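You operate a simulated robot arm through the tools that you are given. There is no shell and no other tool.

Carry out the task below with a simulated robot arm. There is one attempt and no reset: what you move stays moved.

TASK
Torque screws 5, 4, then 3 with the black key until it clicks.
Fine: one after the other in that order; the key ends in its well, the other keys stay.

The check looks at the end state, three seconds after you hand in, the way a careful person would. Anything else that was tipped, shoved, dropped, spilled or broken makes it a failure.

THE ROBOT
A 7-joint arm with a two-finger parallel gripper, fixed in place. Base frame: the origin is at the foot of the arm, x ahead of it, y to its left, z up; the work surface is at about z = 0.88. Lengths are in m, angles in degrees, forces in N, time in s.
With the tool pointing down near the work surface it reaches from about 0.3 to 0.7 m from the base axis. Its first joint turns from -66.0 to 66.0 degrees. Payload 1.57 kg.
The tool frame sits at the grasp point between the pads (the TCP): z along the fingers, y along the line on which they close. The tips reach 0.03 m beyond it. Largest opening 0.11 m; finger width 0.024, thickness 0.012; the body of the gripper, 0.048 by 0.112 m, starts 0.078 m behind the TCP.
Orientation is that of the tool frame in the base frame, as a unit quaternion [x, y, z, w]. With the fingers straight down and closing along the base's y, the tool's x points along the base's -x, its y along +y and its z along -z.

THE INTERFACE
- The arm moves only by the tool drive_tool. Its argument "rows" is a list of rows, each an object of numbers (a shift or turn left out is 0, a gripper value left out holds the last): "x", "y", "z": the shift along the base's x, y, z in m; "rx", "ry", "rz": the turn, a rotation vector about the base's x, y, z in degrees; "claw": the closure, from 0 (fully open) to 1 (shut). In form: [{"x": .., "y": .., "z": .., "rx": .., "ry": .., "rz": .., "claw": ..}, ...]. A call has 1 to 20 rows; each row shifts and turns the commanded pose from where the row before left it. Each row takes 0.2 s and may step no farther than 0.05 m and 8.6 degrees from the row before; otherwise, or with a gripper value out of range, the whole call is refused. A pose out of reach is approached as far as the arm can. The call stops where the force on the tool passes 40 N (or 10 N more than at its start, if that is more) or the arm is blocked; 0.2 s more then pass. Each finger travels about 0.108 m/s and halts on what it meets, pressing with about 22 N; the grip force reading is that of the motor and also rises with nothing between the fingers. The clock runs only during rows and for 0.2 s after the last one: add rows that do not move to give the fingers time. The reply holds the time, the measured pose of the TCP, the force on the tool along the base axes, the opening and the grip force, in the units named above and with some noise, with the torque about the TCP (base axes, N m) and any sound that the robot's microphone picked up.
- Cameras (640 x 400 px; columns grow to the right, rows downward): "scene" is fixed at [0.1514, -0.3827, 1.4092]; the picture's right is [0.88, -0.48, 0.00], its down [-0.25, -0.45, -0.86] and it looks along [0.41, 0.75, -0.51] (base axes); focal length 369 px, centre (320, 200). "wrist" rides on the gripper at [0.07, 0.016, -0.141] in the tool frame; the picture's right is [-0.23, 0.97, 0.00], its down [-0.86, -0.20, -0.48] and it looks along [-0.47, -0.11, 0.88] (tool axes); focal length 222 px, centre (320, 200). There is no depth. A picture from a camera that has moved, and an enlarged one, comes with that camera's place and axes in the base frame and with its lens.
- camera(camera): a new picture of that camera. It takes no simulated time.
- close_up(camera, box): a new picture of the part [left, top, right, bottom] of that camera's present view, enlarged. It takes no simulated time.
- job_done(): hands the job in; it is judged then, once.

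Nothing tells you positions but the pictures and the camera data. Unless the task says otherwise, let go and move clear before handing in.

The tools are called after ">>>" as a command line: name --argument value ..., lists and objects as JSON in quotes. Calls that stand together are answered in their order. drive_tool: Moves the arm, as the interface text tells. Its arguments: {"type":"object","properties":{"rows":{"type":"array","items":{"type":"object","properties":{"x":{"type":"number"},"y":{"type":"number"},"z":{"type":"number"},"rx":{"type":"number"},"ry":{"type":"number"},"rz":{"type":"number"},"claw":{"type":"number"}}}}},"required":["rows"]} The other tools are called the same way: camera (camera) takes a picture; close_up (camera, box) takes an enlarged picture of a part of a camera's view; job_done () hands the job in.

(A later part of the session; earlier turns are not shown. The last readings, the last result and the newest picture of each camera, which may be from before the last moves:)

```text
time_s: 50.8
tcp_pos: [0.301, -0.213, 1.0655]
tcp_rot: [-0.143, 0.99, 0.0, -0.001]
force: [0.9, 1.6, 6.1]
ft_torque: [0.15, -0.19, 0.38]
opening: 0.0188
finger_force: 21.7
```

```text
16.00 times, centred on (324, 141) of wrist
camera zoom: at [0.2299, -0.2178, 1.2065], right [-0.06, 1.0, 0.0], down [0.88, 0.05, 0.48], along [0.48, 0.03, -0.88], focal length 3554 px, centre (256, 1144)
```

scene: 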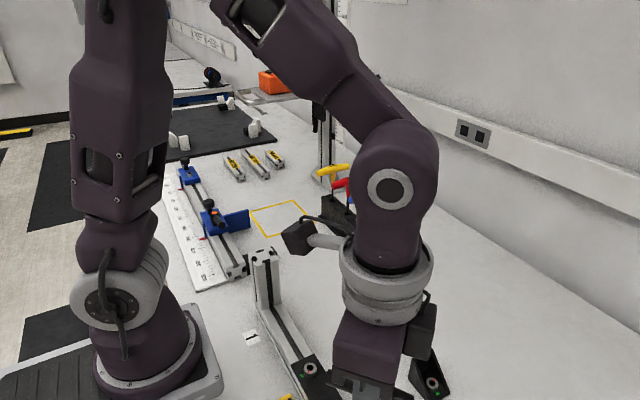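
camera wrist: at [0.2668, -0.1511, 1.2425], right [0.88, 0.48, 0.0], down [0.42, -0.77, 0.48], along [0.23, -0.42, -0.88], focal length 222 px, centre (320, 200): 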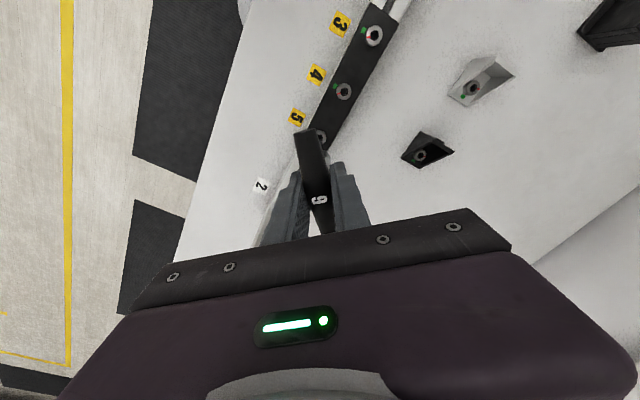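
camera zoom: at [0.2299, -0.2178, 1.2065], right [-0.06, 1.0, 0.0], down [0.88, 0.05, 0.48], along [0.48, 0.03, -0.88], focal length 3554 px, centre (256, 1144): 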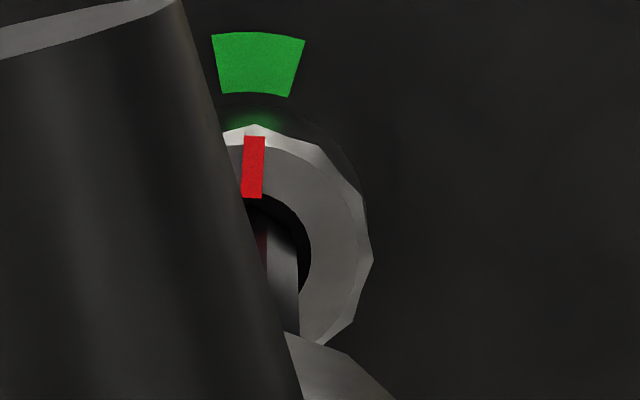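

>>> drive_tool --rows '[{"y": 0.0001, "z": -0.0004, "rz": -1.5}, {"rz": -1.5}, {}]'

>>> close_up --camera "wrist" --box '[314, 131, 334, 151]'

>>> close_up --camera "wrist" --box '[270, 110, 370, 240]'

```text
time_s: 51.6
tcp_pos: [0.3005, -0.2149, 1.0642]
tcp_rot: [-0.117, 0.993, 0.0, 0.0]
force: [0.6, 0.8, 18.8]
ft_torque: [0.0, 0.03, 0.51]
opening: 0.0189
finger_force: 21.9
```

```text
16.00 times, centred on (324, 141) of wrist
camera zoom: at [0.2295, -0.2138, 1.2061], right [-0.01, 1.0, 0.0], down [0.88, 0.01, 0.48], along [0.48, 0.0, -0.88], focal length 3554 px, centre (256, 1144)
```

zoom: 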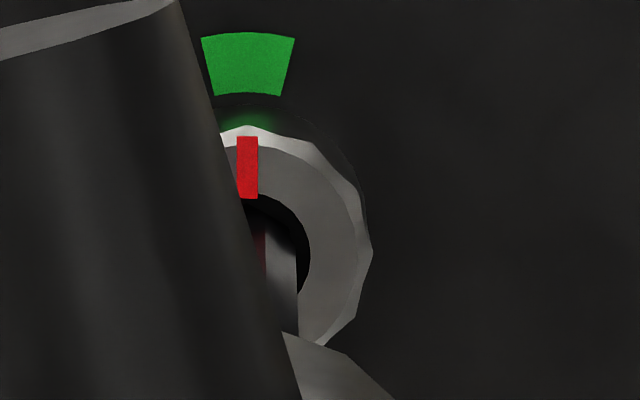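

```text
3.08 times, centred on (320, 175) of wrist
camera zoom: at [0.2295, -0.2138, 1.2061], right [-0.01, 1.0, 0.0], down [0.88, 0.01, 0.48], along [0.48, 0.0, -0.88], focal length 684 px, centre (320, 277)
```

zoom: 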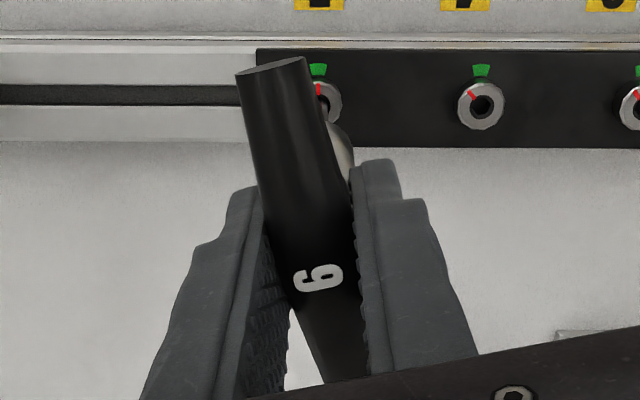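

Torque is 0.51 N·m, already above the earlier release point, with the key pressed in at about 19 N. I'll carry on in 1° steps and listen.

>>> drive_tool --rows '[{"rz": -1}, {}]'

```text
time_s: 52.2
tcp_pos: [0.3018, -0.2136, 1.0638]
tcp_rot: [-0.107, 0.994, 0.001, 0.0]
force: [0.8, 0.0, 17.2]
ft_torque: [-0.04, -0.11, 0.51]
opening: 0.0189
finger_force: 21.6
```

>>> drive_tool --rows '[{"rz": -1}, {}]'

```text
time_s: 52.8
tcp_pos: [0.302, -0.2138, 1.0637]
tcp_rot: [-0.099, 0.995, 0.0, 0.0]
force: [1.5, -0.4, 11.8]
ft_torque: [0.02, -0.12, 0.54]
opening: 0.0189
finger_force: 22.1
```

>>> drive_tool --rows '[{"rz": -1}, {}]'

>>> close_up --camera "wrist" --box '[314, 131, 334, 151]'

```text
time_s: 53.4
tcp_pos: [0.3012, -0.2143, 1.0637]
tcp_rot: [-0.091, 0.996, 0.0, 0.0]
force: [1.3, 0.5, 10.1]
ft_torque: [-0.03, -0.19, 0.02]
opening: 0.0187
finger_force: 21.6
```

```text
16.00 times, centred on (324, 141) of wrist
camera zoom: at [0.2294, -0.2098, 1.2059], right [0.05, 1.0, 0.0], down [0.88, -0.04, 0.48], along [0.48, -0.02, -0.88], focal length 3554 px, centre (256, 1144)
```

zoom: 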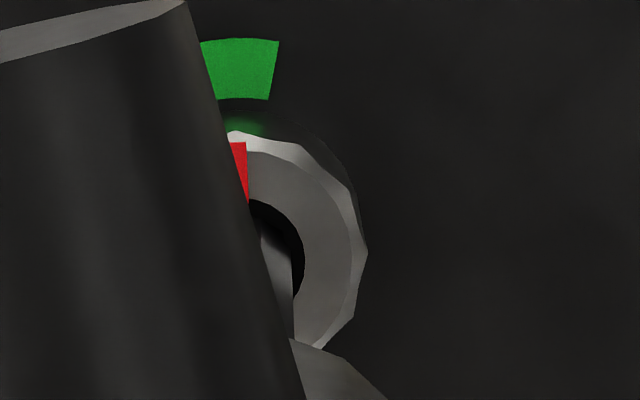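

The torque released again at the same level, about 0.55 N·m, with the mark still in the middle of the green and no sound reported. I'll turn a few more degrees to see whether the torque ramps up again or the hex has hopped.

>>> drive_tool --rows '[{"rz": -1.5}, {"rz": -1.5}, {}]'

>>> close_up --camera "wrist" --box '[270, 110, 370, 240]'

>>> close_up --camera "wrist" --box '[316, 138, 328, 150]'

```text
time_s: 54.2
tcp_pos: [0.3012, -0.2146, 1.064]
tcp_rot: [-0.065, 0.998, 0.0, 0.0]
force: [1.0, 0.0, 2.8]
ft_torque: [0.04, -0.23, 0.07]
opening: 0.0186
finger_force: 21.9
```

```text
3.08 times, centred on (320, 175) of wrist
camera zoom: at [0.2295, -0.2065, 1.206], right [0.1, 0.99, 0.0], down [0.87, -0.09, 0.48], along [0.48, -0.05, -0.88], focal length 684 px, centre (320, 277)
```

zoom: 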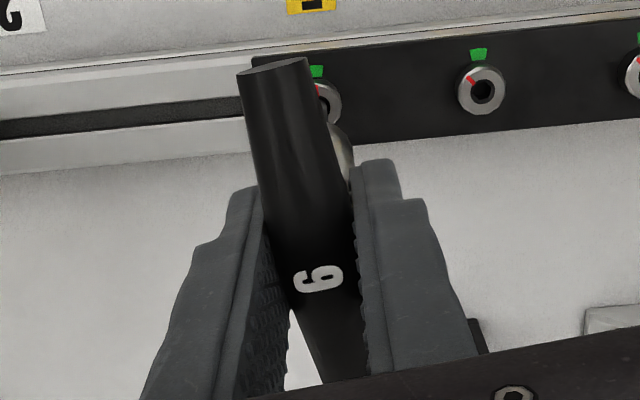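

```text
16.00 times, centred on (322, 144) of wrist
camera zoom: at [0.2295, -0.2065, 1.206], right [0.1, 0.99, 0.0], down [0.87, -0.09, 0.48], along [0.48, -0.05, -0.88], focal length 3554 px, centre (288, 1096)
```

zoom: 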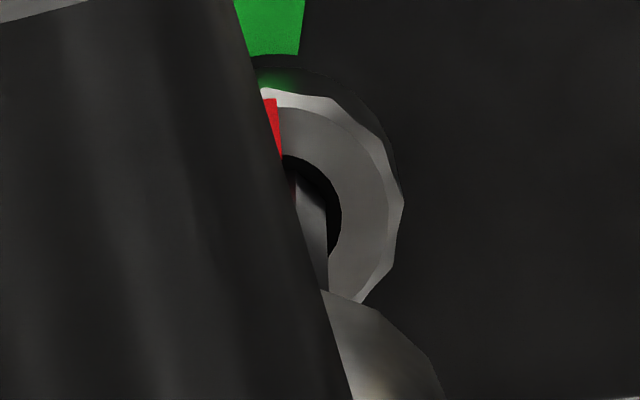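

The torque is barely rebuilding at 0.07 N·m. I'll keep turning clockwise a few degrees at a time and log torque against angle to understand the engagement.

>>> drive_tool --rows '[{"rz": -1.5}, {"rz": -1.5}, {}]'

```text
time_s: 55.0
tcp_pos: [0.3001, -0.2144, 1.064]
tcp_rot: [-0.038, 0.999, 0.001, -0.001]
force: [0.3, 0.5, -2.5]
ft_torque: [0.04, -0.02, 0.12]
opening: 0.019
finger_force: 22.3
```

>>> drive_tool --rows '[{"rz": -1.5}, {"rz": -1.5}, {}]'

>>> close_up --camera "wrist" --box '[316, 138, 328, 150]'

```text
time_s: 55.8
tcp_pos: [0.3013, -0.2135, 1.0634]
tcp_rot: [-0.012, 1.0, 0.0, 0.0]
force: [0.9, -0.4, 0.8]
ft_torque: [-0.07, -0.04, 0.24]
opening: 0.019
finger_force: 21.8
```

```text
16.00 times, centred on (322, 144) of wrist
camera zoom: at [0.2308, -0.199, 1.2059], right [0.2, 0.98, 0.0], down [0.86, -0.18, 0.48], along [0.47, -0.1, -0.88], focal length 3554 px, centre (288, 1096)
```

zoom: 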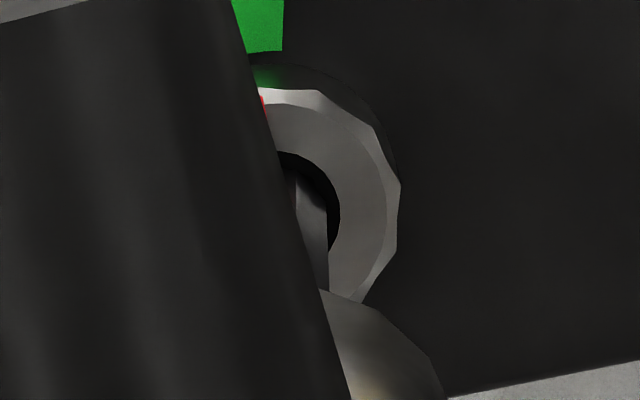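

The torque is ramping up again from the new angle, at 0.24 N·m. It behaves like a slipping clutch rather than a hex hop. I'll go on in fine single-row steps and watch exactly what happens at the limit.

>>> drive_tool --rows '[{"z": -0.0004, "rz": -2}, {"rz": -1}]'

```text
time_s: 56.4
tcp_pos: [0.3008, -0.2144, 1.0635]
tcp_rot: [0.013, 1.0, 0.0, 0.001]
force: [-0.3, -1.5, 18.6]
ft_torque: [0.03, 0.12, 0.4]
opening: 0.0189
finger_force: 22.1
```

>>> drive_tool --rows '[{"rz": -1.5}]'

```text
time_s: 56.8
tcp_pos: [0.3011, -0.2134, 1.063]
tcp_rot: [0.027, 1.0, 0.0, 0.001]
force: [1.0, -1.1, 17.8]
ft_torque: [-0.07, -0.05, 0.41]
opening: 0.0189
finger_force: 21.9
```

>>> drive_tool --rows '[{"rz": -1.5}]'

>>> close_up --camera "wrist" --box '[270, 110, 370, 240]'

```text
time_s: 57.2
tcp_pos: [0.3008, -0.2146, 1.0626]
tcp_rot: [0.04, 0.999, 0.0, 0.001]
force: [1.4, -1.2, 17.0]
ft_torque: [-0.1, -0.14, 0.48]
opening: 0.0189
finger_force: 21.8
```

```text
3.08 times, centred on (320, 175) of wrist
camera zoom: at [0.2327, -0.1914, 1.2051], right [0.3, 0.95, 0.0], down [0.84, -0.27, 0.48], along [0.46, -0.15, -0.88], focal length 684 px, centre (320, 277)
```

zoom: 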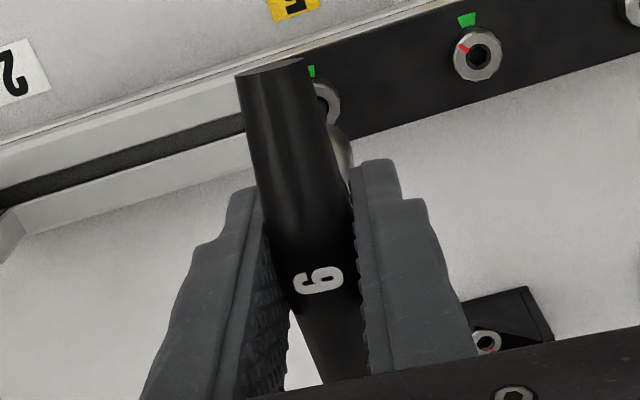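

>>> close_up --camera "wrist" --box '[316, 138, 328, 150]'

>>> close_up --camera "wrist" --box '[314, 144, 334, 164]'

```text
16.00 times, centred on (322, 144) of wrist
camera zoom: at [0.2327, -0.1914, 1.2051], right [0.3, 0.95, 0.0], down [0.84, -0.27, 0.48], along [0.46, -0.15, -0.88], focal length 3554 px, centre (288, 1096)
```

zoom: 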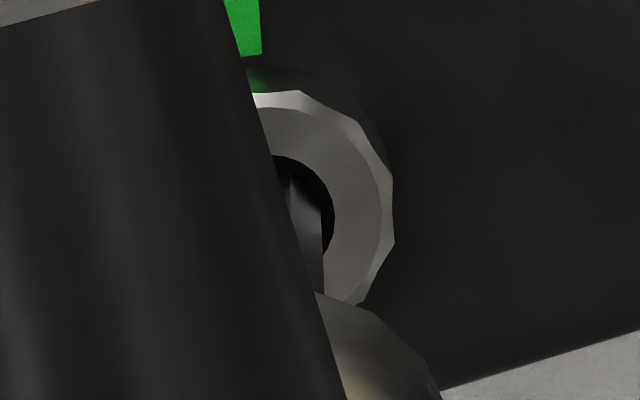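

```text
16.00 times, centred on (324, 154) of wrist
camera zoom: at [0.2327, -0.1914, 1.2051], right [0.3, 0.95, 0.0], down [0.84, -0.27, 0.48], along [0.46, -0.15, -0.88], focal length 3554 px, centre (256, 936)
```

zoom: 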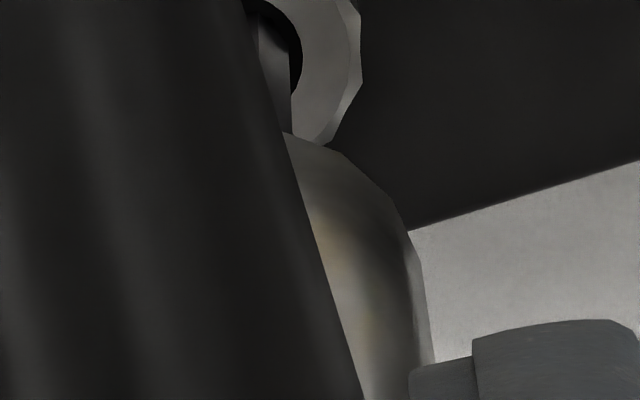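

>>> drive_tool --rows '[{"rz": -1}]'

```text
time_s: 57.6
tcp_pos: [0.3009, -0.2138, 1.0629]
tcp_rot: [0.049, 0.999, 0.0, 0.0]
force: [2.7, -0.4, 10.3]
ft_torque: [-0.13, -0.45, 0.45]
opening: 0.0189
finger_force: 21.5
```

>>> drive_tool --rows '[{"x": 0.0002, "rz": -1}]'

```text
time_s: 58.0
tcp_pos: [0.3018, -0.2147, 1.0624]
tcp_rot: [0.058, 0.998, 0.001, 0.0]
force: [1.4, -0.7, 5.2]
ft_torque: [-0.02, -0.28, 0.5]
opening: 0.0189
finger_force: 22.3
```

>>> drive_tool --rows '[{"rz": -1}]'

```text
time_s: 58.4
tcp_pos: [0.3003, -0.2135, 1.0629]
tcp_rot: [0.066, 0.998, 0.0, 0.0]
force: [0.1, -0.7, 8.3]
ft_torque: [-0.05, 0.02, 0.56]
opening: 0.0188
finger_force: 21.9
```

>>> drive_tool --rows '[{"rz": -1}]'

>>> close_up --camera "wrist" --box '[314, 144, 334, 164]'

```text
time_s: 58.8
tcp_pos: [0.3003, -0.2133, 1.0629]
tcp_rot: [0.075, 0.997, -0.001, 0.0]
force: [-2.2, 0.2, 17.8]
ft_torque: [-0.05, 0.22, 0.02]
opening: 0.0188
finger_force: 21.9
```

```text
16.00 times, centred on (324, 154) of wrist
camera zoom: at [0.234, -0.1868, 1.205], right [0.37, 0.93, 0.0], down [0.82, -0.32, 0.48], along [0.44, -0.18, -0.88], focal length 3554 px, centre (256, 936)
```

zoom: 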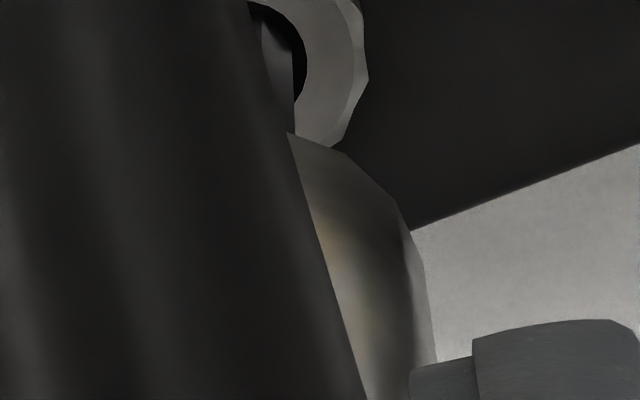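

The torque released a third time at about 0.56 N·m, and still no click. I suspect the tip isn't seated to full depth. I'll lift out and use the scene camera above screw 3, hovering only, to measure the tip against the head height precisely.

>>> drive_tool --rows '[{"z": 0.003}, {"z": 0.006}, {"z": 0.008}, {"z": 0.01}, {"z": 0.008}, {"y": 0.03, "rz": 4}, {"y": 0.035, "rz": 4.6}, {"y": 0.035}, {"y": 0.03}, {}, {}]'

>>> close_up --camera "scene" --box '[296, 345, 326, 385]'

>>> close_up --camera "scene" --box '[260, 280, 380, 400]'

>>> close_up --camera "wrist" --box '[200, 100, 340, 190]'

```text
time_s: 61.2
tcp_pos: [0.3004, -0.0846, 1.0974]
tcp_rot: [0.0, 1.0, 0.0, 0.001]
force: [0.5, 0.7, -2.0]
ft_torque: [0.01, 0.01, 0.0]
opening: 0.0187
finger_force: 22.4
```

```text
10.00 times, centred on (311, 365) of scene
camera zoom: at [0.1514, -0.3827, 1.4092], right [0.88, -0.48, 0.0], down [-0.25, -0.45, -0.86], along [0.41, 0.75, -0.51], focal length 3688 px, centre (410, -1450)
```

zoom: 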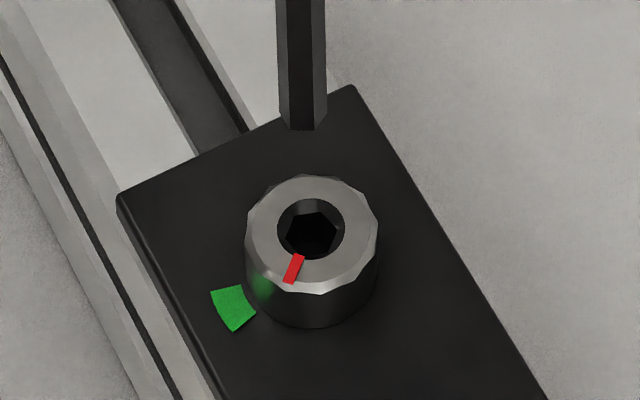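

```text
3.33 times, centred on (320, 340) of scene
camera zoom: at [0.1514, -0.3827, 1.4092], right [0.88, -0.48, 0.0], down [-0.25, -0.45, -0.86], along [0.41, 0.75, -0.51], focal length 1230 px, centre (320, -267)
```

zoom: 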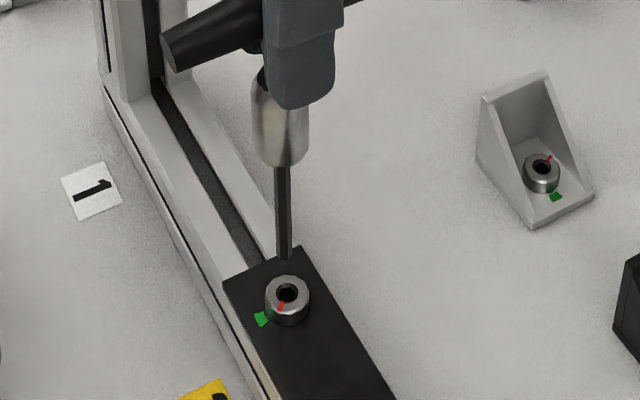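

```text
4.44 times, centred on (270, 145) of wrist
camera zoom: at [0.23, -0.0681, 1.2403], right [0.23, 0.97, 0.0], down [0.86, -0.2, 0.48], along [0.47, -0.11, -0.88], focal length 987 px, centre (542, 444)
```

zoom: 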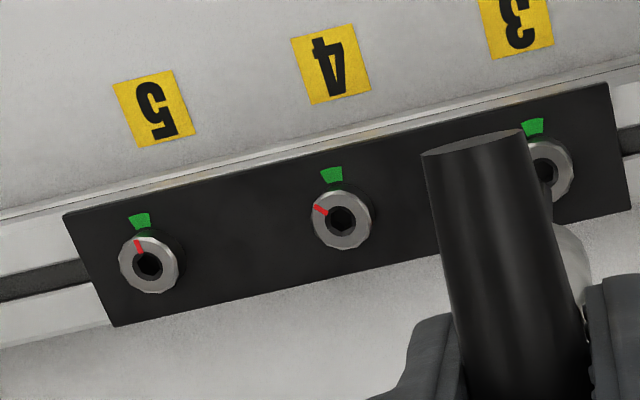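

The scene view gives a clean measurement. But screw 5's mark looks a little back from the green's centre, so I'll zoom in on it.

>>> close_up --camera "wrist" --box '[216, 140, 248, 172]'

>>> close_up --camera "wrist" --box '[260, 130, 292, 162]'

>>> close_up --camera "scene" --box '[300, 345, 320, 370]'

```text
12.50 times, centred on (232, 156) of wrist
camera zoom: at [0.23, -0.0681, 1.2403], right [0.23, 0.97, 0.0], down [0.86, -0.2, 0.48], along [0.47, -0.11, -0.88], focal length 2776 px, centre (1420, 750)
```

zoom: 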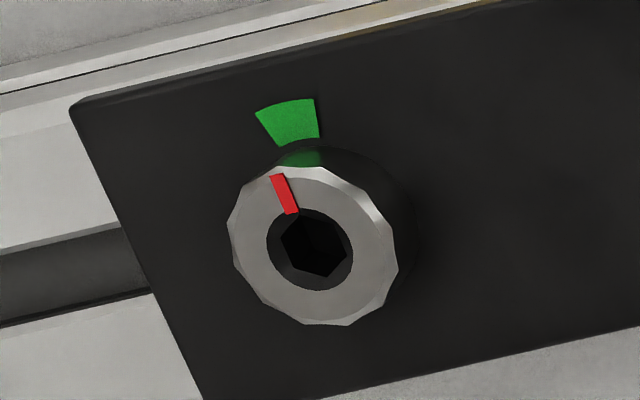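

```text
12.50 times, centred on (276, 146) of wrist
camera zoom: at [0.23, -0.0681, 1.2403], right [0.23, 0.97, 0.0], down [0.86, -0.2, 0.48], along [0.47, -0.11, -0.88], focal length 2776 px, centre (870, 875)
```

zoom: 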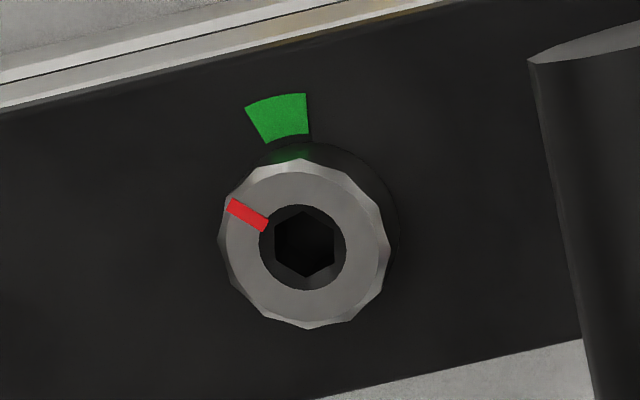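

```text
16.00 times, centred on (310, 358) of scene
camera zoom: at [0.1514, -0.3827, 1.4092], right [0.88, -0.48, 0.0], down [-0.25, -0.45, -0.86], along [0.41, 0.75, -0.51], focal length 5902 px, centre (480, -2320)
```

zoom: 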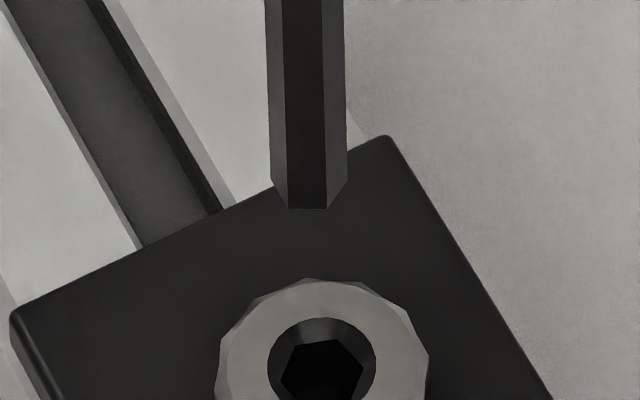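

Projected properly, screw 5's mark is at 180°, the exact centre of the green. The tip seems to have been only about 5–7 mm into the socket and was creeping deeper as I turned, so it may not have been fully seated. I'll go back over screw 5 at yaw +30° and seat the key more firmly before turning.

>>> drive_tool --rows '[{"y": -0.03, "rz": 7.5}, {"y": -0.033, "rz": 7.5}, {"y": -0.033, "rz": 7.5}, {"y": -0.034, "rz": 7.5}, {}, {"z": -0.01}, {"z": -0.01}, {}, {}]'

>>> close_up --camera "wrist" --box '[314, 126, 334, 146]'

```text
time_s: 63.2
tcp_pos: [0.3008, -0.2141, 1.078]
tcp_rot: [-0.259, 0.966, 0.0, -0.001]
force: [0.4, 0.0, -1.5]
ft_torque: [0.01, 0.0, -0.04]
opening: 0.0189
finger_force: 22.3
```

```text
16.00 times, centred on (324, 136) of wrist
camera zoom: at [0.233, -0.2348, 1.2199], right [-0.29, 0.96, 0.0], down [0.84, 0.26, 0.48], along [0.46, 0.14, -0.88], focal length 3554 px, centre (256, 1224)
```

zoom: 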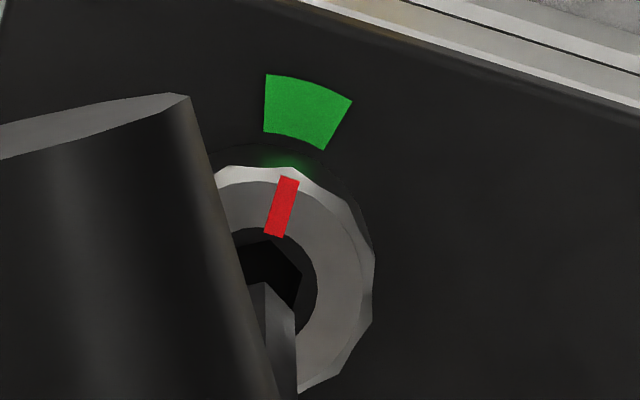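

I'd like the hex phase more exactly before pressing, so I'll zoom in on screw 5's socket here and on screw 3's socket from the scene camera.

>>> close_up --camera "scene" --box '[304, 362, 318, 374]'

>>> close_up --camera "wrist" --box '[318, 134, 328, 146]'

>>> close_up --camera "wrist" --box '[350, 140, 382, 172]'

>>> camera --camera "wrist"

```text
16.00 times, centred on (311, 368) of scene
camera zoom: at [0.1514, -0.3827, 1.4092], right [0.88, -0.48, 0.0], down [-0.25, -0.45, -0.86], along [0.41, 0.75, -0.51], focal length 5902 px, centre (464, -2488)
```

zoom: 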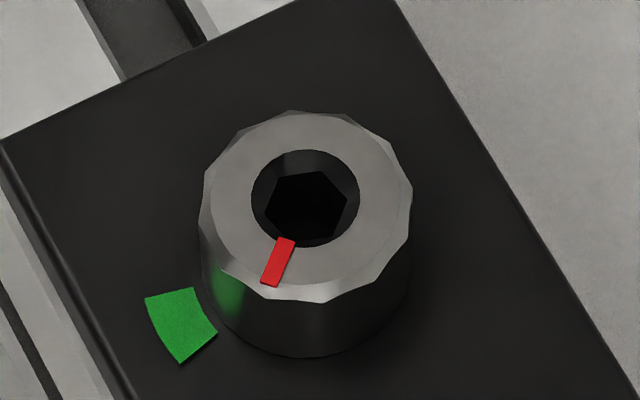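

```text
16.00 times, centred on (323, 140) of wrist
camera zoom: at [0.233, -0.2348, 1.2199], right [-0.29, 0.96, 0.0], down [0.84, 0.26, 0.48], along [0.46, 0.14, -0.88], focal length 3554 px, centre (272, 1160)
```

zoom: 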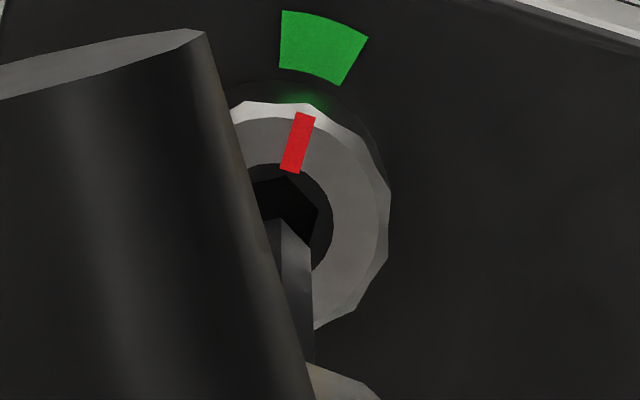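

```text
12.50 times, centred on (366, 156) of wrist
camera zoom: at [0.233, -0.2348, 1.2199], right [-0.29, 0.96, 0.0], down [0.84, 0.26, 0.48], along [0.46, 0.14, -0.88], focal length 2776 px, centre (-255, 750)
```

zoom: 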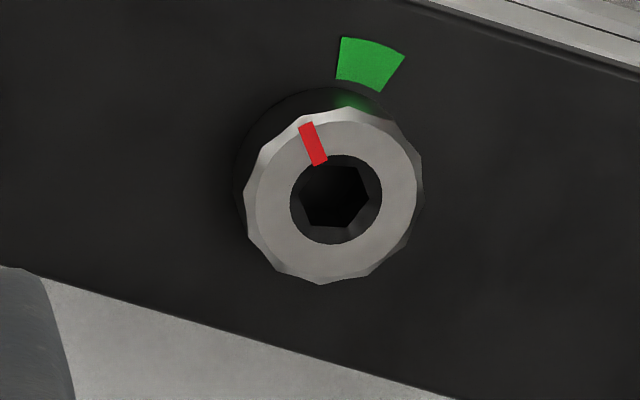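

```text
taken
camera wrist: at [0.233, -0.2348, 1.2199], right [-0.29, 0.96, 0.0], down [0.84, 0.26, 0.48], along [0.46, 0.14, -0.88], focal length 222 px, centre (320, 200)
```

wrist: 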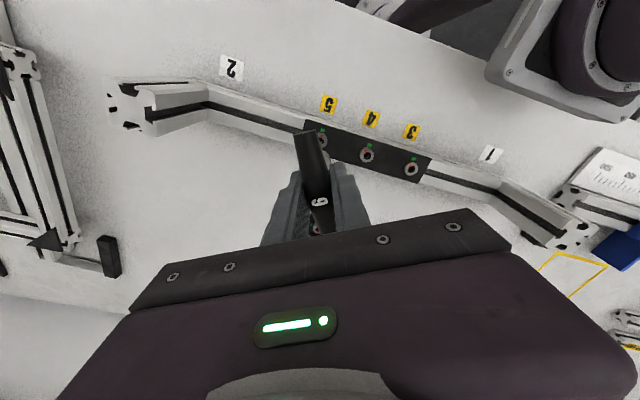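

The key hex and socket are aligned to within a few degrees at yaw 30°. I'll trim the position and go down again to contact.

>>> drive_tool --rows '[{"x": -0.0003, "y": 0.0003}, {"z": -0.004}, {"z": -0.004}, {}, {}]'

>>> close_up --camera "wrist" --box '[318, 134, 328, 146]'

```text
time_s: 64.4
tcp_pos: [0.2997, -0.2132, 1.0707]
tcp_rot: [-0.259, 0.966, 0.0, 0.0]
force: [-0.2, -0.4, -1.9]
ft_torque: [-0.01, 0.0, 0.0]
opening: 0.0188
finger_force: 22.1
```

```text
16.00 times, centred on (323, 140) of wrist
camera zoom: at [0.2325, -0.2342, 1.2123], right [-0.29, 0.96, 0.0], down [0.84, 0.26, 0.48], along [0.46, 0.14, -0.88], focal length 3554 px, centre (272, 1160)
```

zoom: 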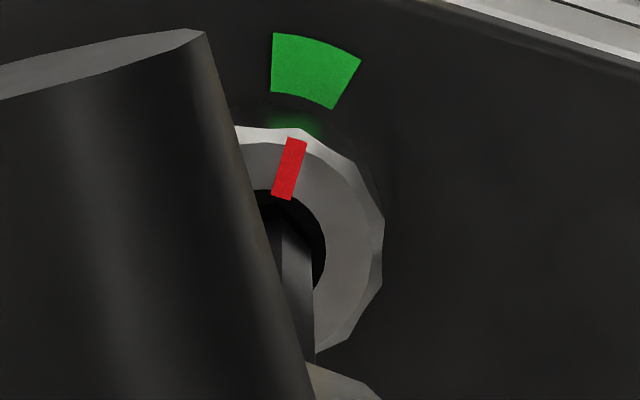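

>>> drive_tool --rows '[{"z": -0.002}, {"z": -0.001}, {"z": -0.001}, {"z": -0.001}, {}]'

>>> close_up --camera "wrist" --box '[318, 134, 328, 146]'

```text
time_s: 65.6
tcp_pos: [0.3015, -0.2155, 1.0669]
tcp_rot: [-0.259, 0.966, 0.0, 0.0]
force: [-1.4, 0.0, -2.2]
ft_torque: [-0.01, 0.11, -0.01]
opening: 0.0188
finger_force: 22.1
```

```text
16.00 times, centred on (323, 140) of wrist
camera zoom: at [0.2329, -0.2343, 1.2078], right [-0.29, 0.96, 0.0], down [0.84, 0.26, 0.48], along [0.46, 0.14, -0.88], focal length 3554 px, centre (272, 1160)
```

zoom: 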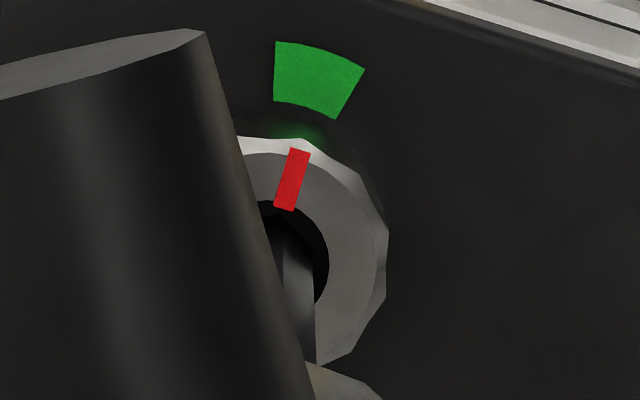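

>>> drive_tool --rows '[{"x": -0.0001, "z": -0.001}, {"z": -0.001}, {"z": -0.001}, {}]'

```text
time_s: 66.6
tcp_pos: [0.3011, -0.2148, 1.0632]
tcp_rot: [-0.259, 0.966, 0.0, 0.0]
force: [-0.7, -0.3, -2.6]
ft_torque: [-0.06, 0.0, 0.0]
opening: 0.0188
finger_force: 22.1
```

It's lower than before and still shows no vertical contact. I'll continue in 1 mm steps.

>>> drive_tool --rows '[{"z": -0.001}, {"z": -0.001}, {}]'

>>> close_up --camera "wrist" --box '[318, 134, 328, 146]'

```text
time_s: 67.4
tcp_pos: [0.3009, -0.2141, 1.0609]
tcp_rot: [-0.259, 0.966, -0.001, 0.001]
force: [-0.2, 0.2, 18.3]
ft_torque: [0.01, 0.05, -0.06]
opening: 0.0188
finger_force: 21.8
```

```text
16.00 times, centred on (323, 140) of wrist
camera zoom: at [0.2329, -0.2341, 1.2035], right [-0.29, 0.96, 0.0], down [0.84, 0.26, 0.48], along [0.46, 0.14, -0.88], focal length 3554 px, centre (272, 1160)
```

zoom: 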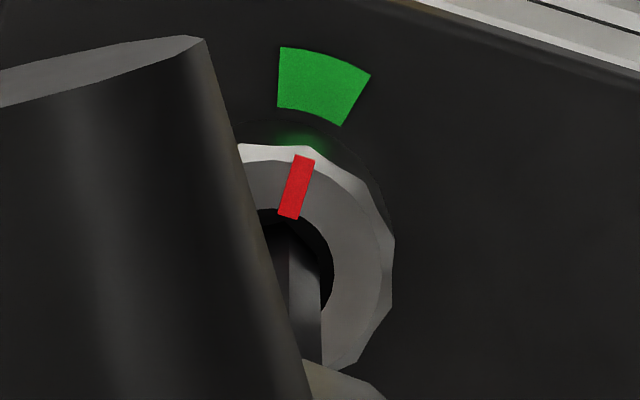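

The tip is at the socket floor, at 18 N with no side force. I'll wind up again slowly from this fully seated state, pausing at the higher torque levels to listen.

>>> drive_tool --rows '[{"rz": -2}, {"rz": -2}, {"rz": -2}, {}]'

>>> close_up --camera "wrist" --box '[318, 134, 328, 146]'

```text
time_s: 68.4
tcp_pos: [0.3008, -0.2134, 1.0612]
tcp_rot: [-0.208, 0.978, 0.001, 0.0]
force: [2.4, 1.1, 14.8]
ft_torque: [0.13, -0.29, 0.11]
opening: 0.0186
finger_force: 21.5
```

```text
16.00 times, centred on (323, 140) of wrist
camera zoom: at [0.2308, -0.2269, 1.2034], right [-0.19, 0.98, 0.0], down [0.86, 0.17, 0.48], along [0.47, 0.09, -0.88], focal length 3554 px, centre (272, 1160)
```

zoom: 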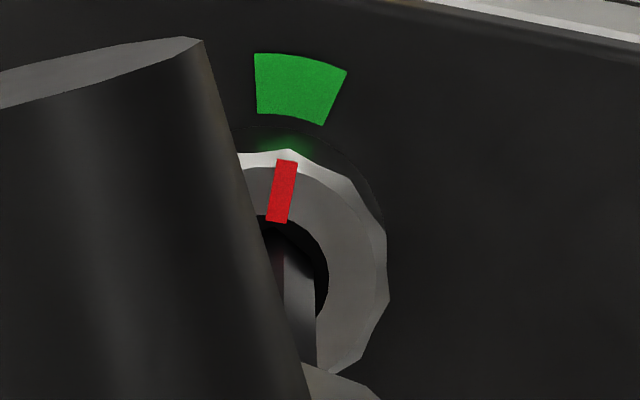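

>>> drive_tool --rows '[{"x": 0.0002, "rz": -2}, {"rz": -2}, {"rz": -2}, {"rz": -2}, {}, {}, {}]'

>>> close_up --camera "wrist" --box '[318, 134, 328, 146]'

```text
time_s: 70.0
tcp_pos: [0.3002, -0.2139, 1.061]
tcp_rot: [-0.139, 0.99, 0.0, -0.001]
force: [-0.9, -1.1, 15.7]
ft_torque: [-0.07, 0.13, 0.34]
opening: 0.0189
finger_force: 22.4
```

```text
16.00 times, centred on (323, 140) of wrist
camera zoom: at [0.2293, -0.217, 1.2033], right [-0.05, 1.0, 0.0], down [0.88, 0.04, 0.48], along [0.48, 0.02, -0.88], focal length 3554 px, centre (272, 1160)
```

zoom: 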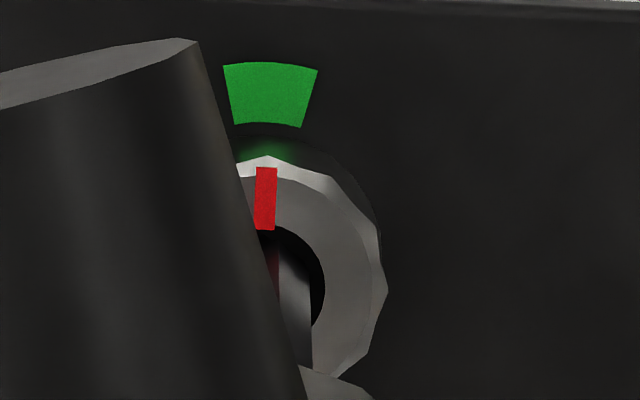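

>>> drive_tool --rows '[{"rz": -2}, {"rz": -1}, {}, {}]'

>>> close_up --camera "wrist" --box '[318, 134, 328, 146]'

>>> close_up --camera "wrist" --box '[300, 150, 350, 220]'

```text
time_s: 71.0
tcp_pos: [0.301, -0.2137, 1.0602]
tcp_rot: [-0.113, 0.994, 0.0, 0.0]
force: [0.2, 0.2, 10.9]
ft_torque: [0.01, 0.09, 0.42]
opening: 0.0188
finger_force: 21.7
```

```text
16.00 times, centred on (323, 140) of wrist
camera zoom: at [0.2293, -0.2135, 1.2033], right [0.0, 1.0, 0.0], down [0.88, 0.0, 0.48], along [0.48, 0.0, -0.88], focal length 3554 px, centre (272, 1160)
```

zoom: 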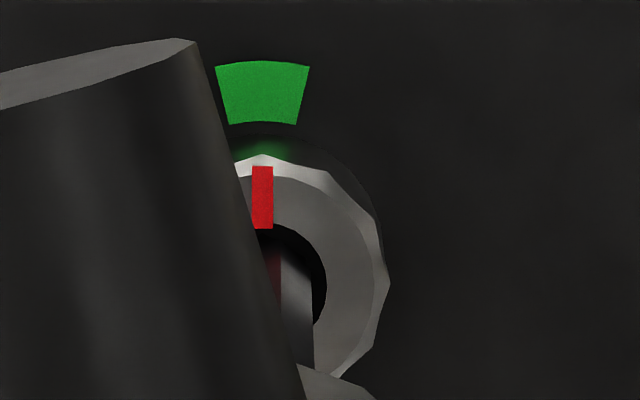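

```text
5.71 times, centred on (325, 185) of wrist
camera zoom: at [0.2293, -0.2135, 1.2033], right [0.0, 1.0, 0.0], down [0.88, 0.0, 0.48], along [0.48, 0.0, -0.88], focal length 1269 px, centre (291, 286)
```

zoom: 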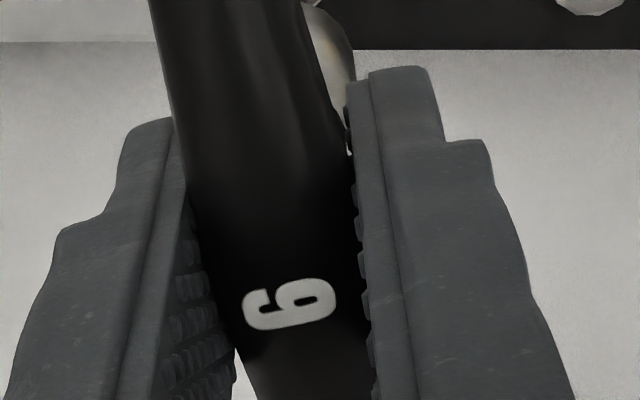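

The torque is holding at 0.42 N·m with nothing heard. Before forcing another slip, I'll unwind, lift, and measure how deep the tip really sits by touching the flat ring of the head lightly with the tip.

>>> drive_tool --rows '[{"rz": 4}, {"rz": 5}, {"rz": 5}, {}, {}]'

>>> close_up --camera "wrist" --box '[318, 134, 328, 146]'

```text
time_s: 72.2
tcp_pos: [0.301, -0.2133, 1.0609]
tcp_rot: [-0.235, 0.972, 0.001, 0.0]
force: [0.4, -0.4, 18.2]
ft_torque: [0.03, -0.02, 0.03]
opening: 0.0187
finger_force: 21.9
```

```text
16.00 times, centred on (323, 140) of wrist
camera zoom: at [0.2315, -0.2305, 1.203], right [-0.24, 0.97, 0.0], down [0.85, 0.21, 0.48], along [0.47, 0.11, -0.88], focal length 3554 px, centre (272, 1160)
```

zoom: 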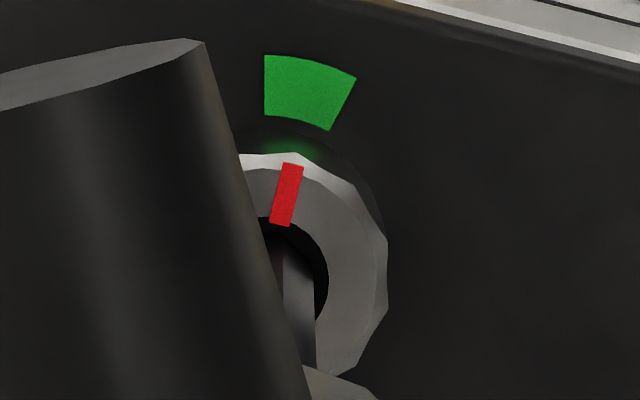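

>>> drive_tool --rows '[{"z": 0.003}, {"z": 0.006}, {"z": 0.006}, {"y": 0.0072}, {}, {"z": -0.004}, {"z": -0.002}, {}]'

>>> close_up --camera "wrist" --box '[318, 134, 328, 146]'

```text
time_s: 74.0
tcp_pos: [0.3014, -0.2081, 1.0702]
tcp_rot: [-0.234, 0.972, -0.001, 0.0]
force: [-0.7, 0.1, -2.3]
ft_torque: [0.01, 0.01, -0.01]
opening: 0.0187
finger_force: 21.9
```

```text
16.00 times, centred on (323, 140) of wrist
camera zoom: at [0.2318, -0.2234, 1.2122], right [-0.24, 0.97, 0.0], down [0.85, 0.21, 0.48], along [0.46, 0.12, -0.88], focal length 3554 px, centre (272, 1160)
```

zoom: 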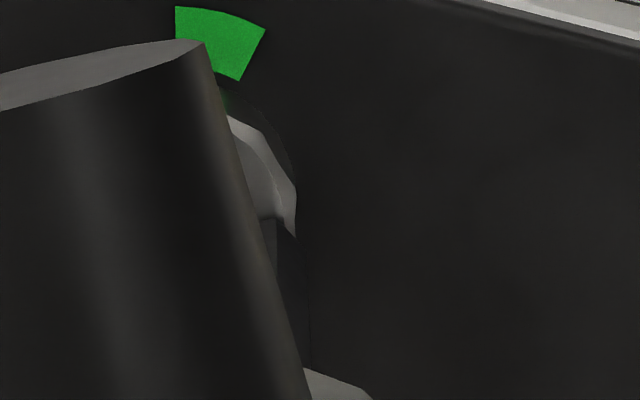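

The tip is over the flat ring of the head. I'll lower gently until first touch.

>>> drive_tool --rows '[{"z": -0.001}, {}]'

>>> drive_tool --rows '[{"z": -0.0007}, {}]'

>>> camera --camera "wrist"

```text
time_s: 74.6
tcp_pos: [0.2994, -0.2058, 1.0709]
tcp_rot: [-0.234, 0.972, -0.001, 0.001]
force: [-1.1, -1.2, 16.3]
ft_torque: [-0.18, 0.23, 0.02]
opening: 0.0188
finger_force: 22.2
```

```text
time_s: 75.2
tcp_pos: [0.3024, -0.2069, 1.0693]
tcp_rot: [-0.234, 0.972, -0.001, 0.001]
force: [0.5, -0.5, 19.0]
ft_torque: [-0.03, -0.16, 0.0]
opening: 0.0187
finger_force: 21.3
```

```text
taken
camera wrist: at [0.2319, -0.2228, 1.2111], right [-0.24, 0.97, 0.0], down [0.85, 0.21, 0.48], along [0.47, 0.11, -0.88], focal length 222 px, centre (320, 200)
```

wrist: 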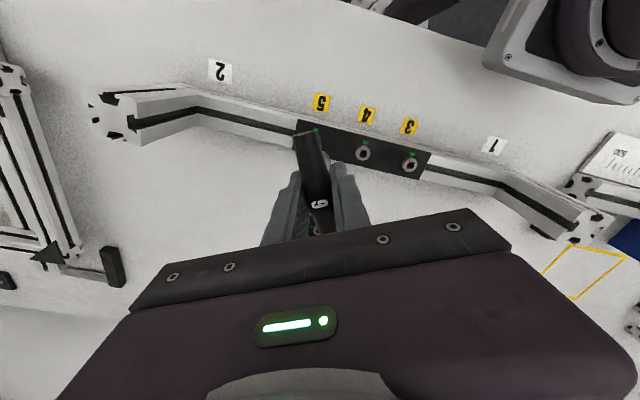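

Touching the ring shows the head top is 8 mm above where the tip bottomed, so the key was fully seated. The releases at about 0.56 N·m look like the key's own torque limiter. I'll re-insert and creep up to that point very slowly, to see whether the microphone reports the click when the arm is nearly still.

>>> drive_tool --rows '[{"z": 0.004}, {"y": -0.0072}, {}, {"z": -0.004}, {"z": -0.003}, {}]'

>>> close_up --camera "wrist" --box '[318, 134, 328, 146]'

```text
time_s: 76.6
tcp_pos: [0.3024, -0.2128, 1.0639]
tcp_rot: [-0.233, 0.972, 0.0, -0.001]
force: [-0.3, -1.1, -1.5]
ft_torque: [-0.01, -0.03, 0.02]
opening: 0.0186
finger_force: 21.8
```

```text
16.00 times, centred on (323, 140) of wrist
camera zoom: at [0.2318, -0.23, 1.2071], right [-0.24, 0.97, 0.0], down [0.85, 0.21, 0.48], along [0.46, 0.12, -0.88], focal length 3554 px, centre (272, 1160)
```

zoom: 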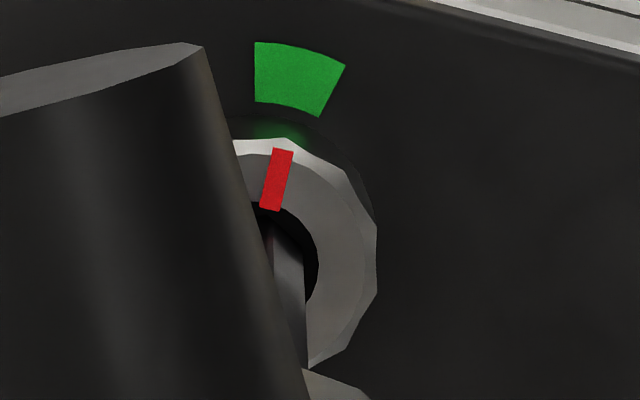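

>>> drive_tool --rows '[{"z": -0.002}, {"z": -0.001}, {"z": -0.0005}, {}]'

```text
time_s: 77.6
tcp_pos: [0.3012, -0.2136, 1.0617]
tcp_rot: [-0.234, 0.972, 0.0, 0.001]
force: [-0.3, -0.2, -1.5]
ft_torque: [0.01, 0.03, 0.01]
opening: 0.0189
finger_force: 21.9
```

>>> drive_tool --rows '[{"z": -0.0005, "rz": -3}, {"rz": -3}, {"rz": -3}, {"rz": -2}, {}, {}]'

```text
time_s: 79.0
tcp_pos: [0.3021, -0.2128, 1.0597]
tcp_rot: [-0.139, 0.99, -0.001, 0.0]
force: [0.4, 0.2, -2.0]
ft_torque: [0.02, -0.01, 0.29]
opening: 0.0189
finger_force: 22.1
```

>>> drive_tool --rows '[{"rz": -1}, {"rz": -1}, {"rz": -1}, {"rz": -1}, {}, {}]'

```text
time_s: 80.4
tcp_pos: [0.3003, -0.2136, 1.0607]
tcp_rot: [-0.106, 0.994, -0.001, 0.001]
force: [0.6, -0.4, -2.1]
ft_torque: [-0.04, 0.01, 0.38]
opening: 0.0188
finger_force: 21.6
```

>>> drive_tool --rows '[{"rz": -0.5}, {"rz": -0.5}, {"rz": -0.5}, {"rz": -0.5}, {"rz": -0.5}, {"rz": -0.5}, {}]'

```text
time_s: 82.0
tcp_pos: [0.3019, -0.2148, 1.0607]
tcp_rot: [-0.078, 0.997, -0.001, 0.0]
force: [0.7, 0.5, -1.3]
ft_torque: [-0.02, 0.02, 0.51]
opening: 0.0188
finger_force: 22.2
```

>>> drive_tool --rows '[{"rz": -0.25}, {"rz": -0.25}, {"rz": -0.25}, {"rz": -0.25}, {}]'

>>> close_up --camera "wrist" --box '[318, 134, 328, 146]'

```text
time_s: 83.2
tcp_pos: [0.3022, -0.2133, 1.0615]
tcp_rot: [-0.07, 0.998, 0.001, 0.001]
force: [0.3, 0.3, -2.1]
ft_torque: [-0.02, -0.03, 0.52]
opening: 0.019
finger_force: 21.9
```

```text
16.00 times, centred on (323, 140) of wrist
camera zoom: at [0.2306, -0.2076, 1.2027], right [0.09, 1.0, 0.0], down [0.87, -0.08, 0.48], along [0.48, -0.04, -0.88], focal length 3554 px, centre (272, 1160)
```

zoom: 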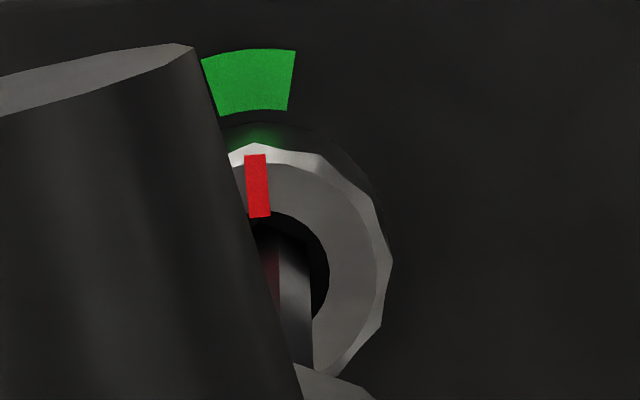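

>>> drive_tool --rows '[{"rz": -0.25}, {"rz": -0.25}, {"rz": -0.25}, {"rz": -0.25}, {}]'

```text
time_s: 84.4
tcp_pos: [0.3015, -0.2146, 1.0614]
tcp_rot: [-0.061, 0.998, 0.0, 0.0]
force: [-0.4, -0.9, -2.6]
ft_torque: [-0.02, 0.04, 0.0]
opening: 0.0188
finger_force: 21.9
```

It released again at about 0.54 N·m with nothing heard, even when creeping. I'll compare the views right after the release to find what actually moved.

>>> close_up --camera "wrist" --box '[318, 134, 328, 146]'

>>> close_up --camera "wrist" --box '[270, 110, 370, 240]'

>>> close_up --camera "wrist" --box '[314, 145, 334, 165]'

```text
16.00 times, centred on (323, 140) of wrist
camera zoom: at [0.2305, -0.2057, 1.2034], right [0.11, 0.99, 0.0], down [0.87, -0.09, 0.48], along [0.48, -0.05, -0.88], focal length 3554 px, centre (272, 1160)
```

zoom: 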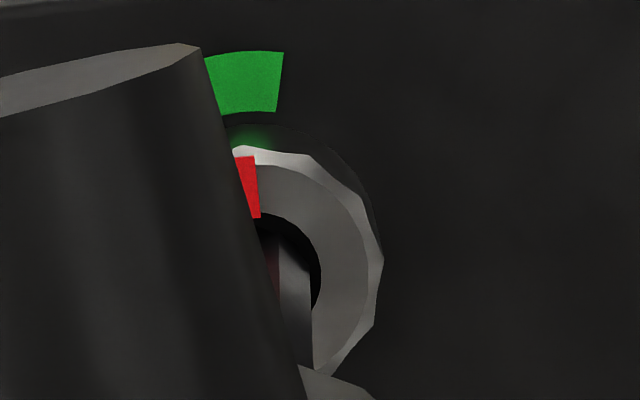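

```text
3.08 times, centred on (320, 175) of wrist
camera zoom: at [0.2305, -0.2057, 1.2034], right [0.11, 0.99, 0.0], down [0.87, -0.09, 0.48], along [0.48, -0.05, -0.88], focal length 684 px, centre (320, 277)
```

zoom: 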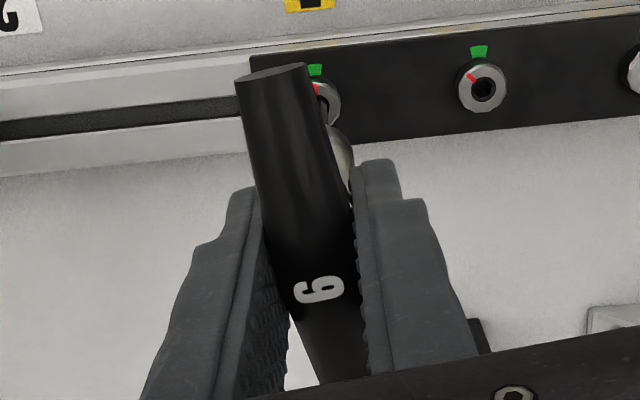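

```text
16.00 times, centred on (324, 155) of wrist
camera zoom: at [0.2305, -0.2057, 1.2034], right [0.11, 0.99, 0.0], down [0.87, -0.09, 0.48], along [0.48, -0.05, -0.88], focal length 3554 px, centre (256, 920)
```

zoom: 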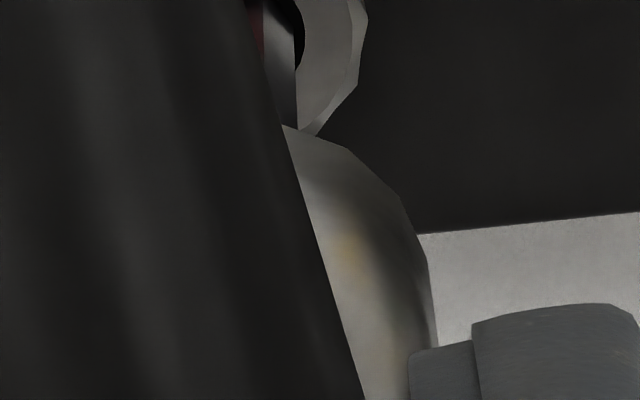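

The head and mark stay fixed and only the key turned in the socket. A brisker turn may matter, since a real click key is swung steadily rather than crept. I'll lift, reset the yaw to +30°, re-seat, and then turn more quickly.

>>> drive_tool --rows '[{"z": 0.004}, {"z": 0.006}, {"z": 0.004}, {"rz": 8}, {"rz": 8}, {"rz": 7.5}, {}, {"z": -0.005}, {}]'

>>> close_up --camera "wrist" --box '[318, 134, 328, 146]'

```text
time_s: 86.4
tcp_pos: [0.3021, -0.2145, 1.0699]
tcp_rot: [-0.264, 0.965, 0.0, 0.0]
force: [-1.7, -0.3, -2.0]
ft_torque: [0.0, 0.01, 0.04]
opening: 0.0188
finger_force: 21.5
```

```text
16.00 times, centred on (323, 140) of wrist
camera zoom: at [0.233, -0.2348, 1.2116], right [-0.3, 0.95, 0.0], down [0.84, 0.26, 0.48], along [0.46, 0.14, -0.88], focal length 3554 px, centre (272, 1160)
```

zoom: 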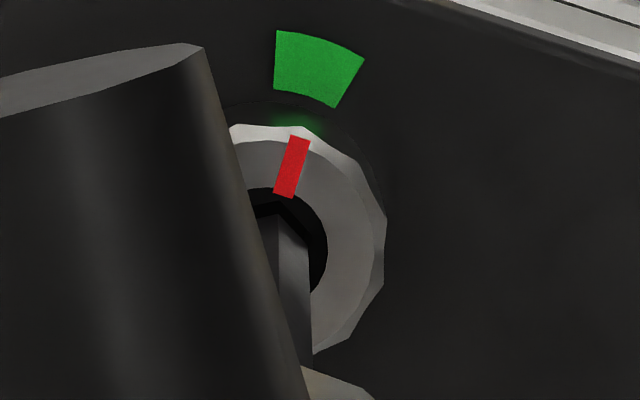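

>>> drive_tool --rows '[{"z": -0.003}, {"z": -0.003}, {"z": -0.002}, {}]'

```text
time_s: 87.4
tcp_pos: [0.3004, -0.2129, 1.0622]
tcp_rot: [-0.264, 0.964, 0.0, 0.0]
force: [-0.8, 0.3, -1.5]
ft_torque: [-0.01, -0.01, -0.03]
opening: 0.0187
finger_force: 22.7
```

>>> drive_tool --rows '[{"z": -0.0008}, {"z": -0.0007}, {}]'

```text
time_s: 88.2
tcp_pos: [0.3014, -0.2136, 1.0607]
tcp_rot: [-0.263, 0.965, 0.0, 0.0]
force: [0.6, 0.1, -2.7]
ft_torque: [0.01, 0.0, 0.0]
opening: 0.0187
finger_force: 22.0
```

>>> drive_tool --rows '[{"z": -0.001}, {"z": -0.0005}, {}]'

```text
time_s: 89.0
tcp_pos: [0.3006, -0.2134, 1.0588]
tcp_rot: [-0.264, 0.965, 0.0, 0.001]
force: [1.1, 0.4, 19.6]
ft_torque: [0.03, -0.03, 0.02]
opening: 0.019
finger_force: 22.4
```

Seated on the floor at 19 N. Now a brisk clockwise turn.

>>> drive_tool --rows '[{"rz": -7}, {"rz": -7}, {"rz": -7}]'

```text
time_s: 89.8
tcp_pos: [0.3012, -0.2133, 1.059]
tcp_rot: [-0.082, 0.997, 0.0, 0.002]
force: [0.8, -0.6, 31.1]
ft_torque: [-0.2, -0.08, 0.02]
opening: 0.0188
finger_force: 21.8
```

It released again, so neither speed nor seating changes the limit. It behaves like a fixed torque limiter at about 0.55 N·m. I'll wind up once more with tiny single-row calls so that the release falls near the end of a call and I can catch any sound.

>>> drive_tool --rows '[{"z": 0.0005, "rz": -3}, {"rz": -3}, {"rz": -3}, {"rz": -3}, {"rz": -2}, {}, {}]'

```text
time_s: 91.4
tcp_pos: [0.3019, -0.2148, 1.0604]
tcp_rot: [0.039, 0.999, 0.0, -0.001]
force: [4.5, 0.6, 3.3]
ft_torque: [-0.09, -0.48, 0.41]
opening: 0.0187
finger_force: 21.8
```

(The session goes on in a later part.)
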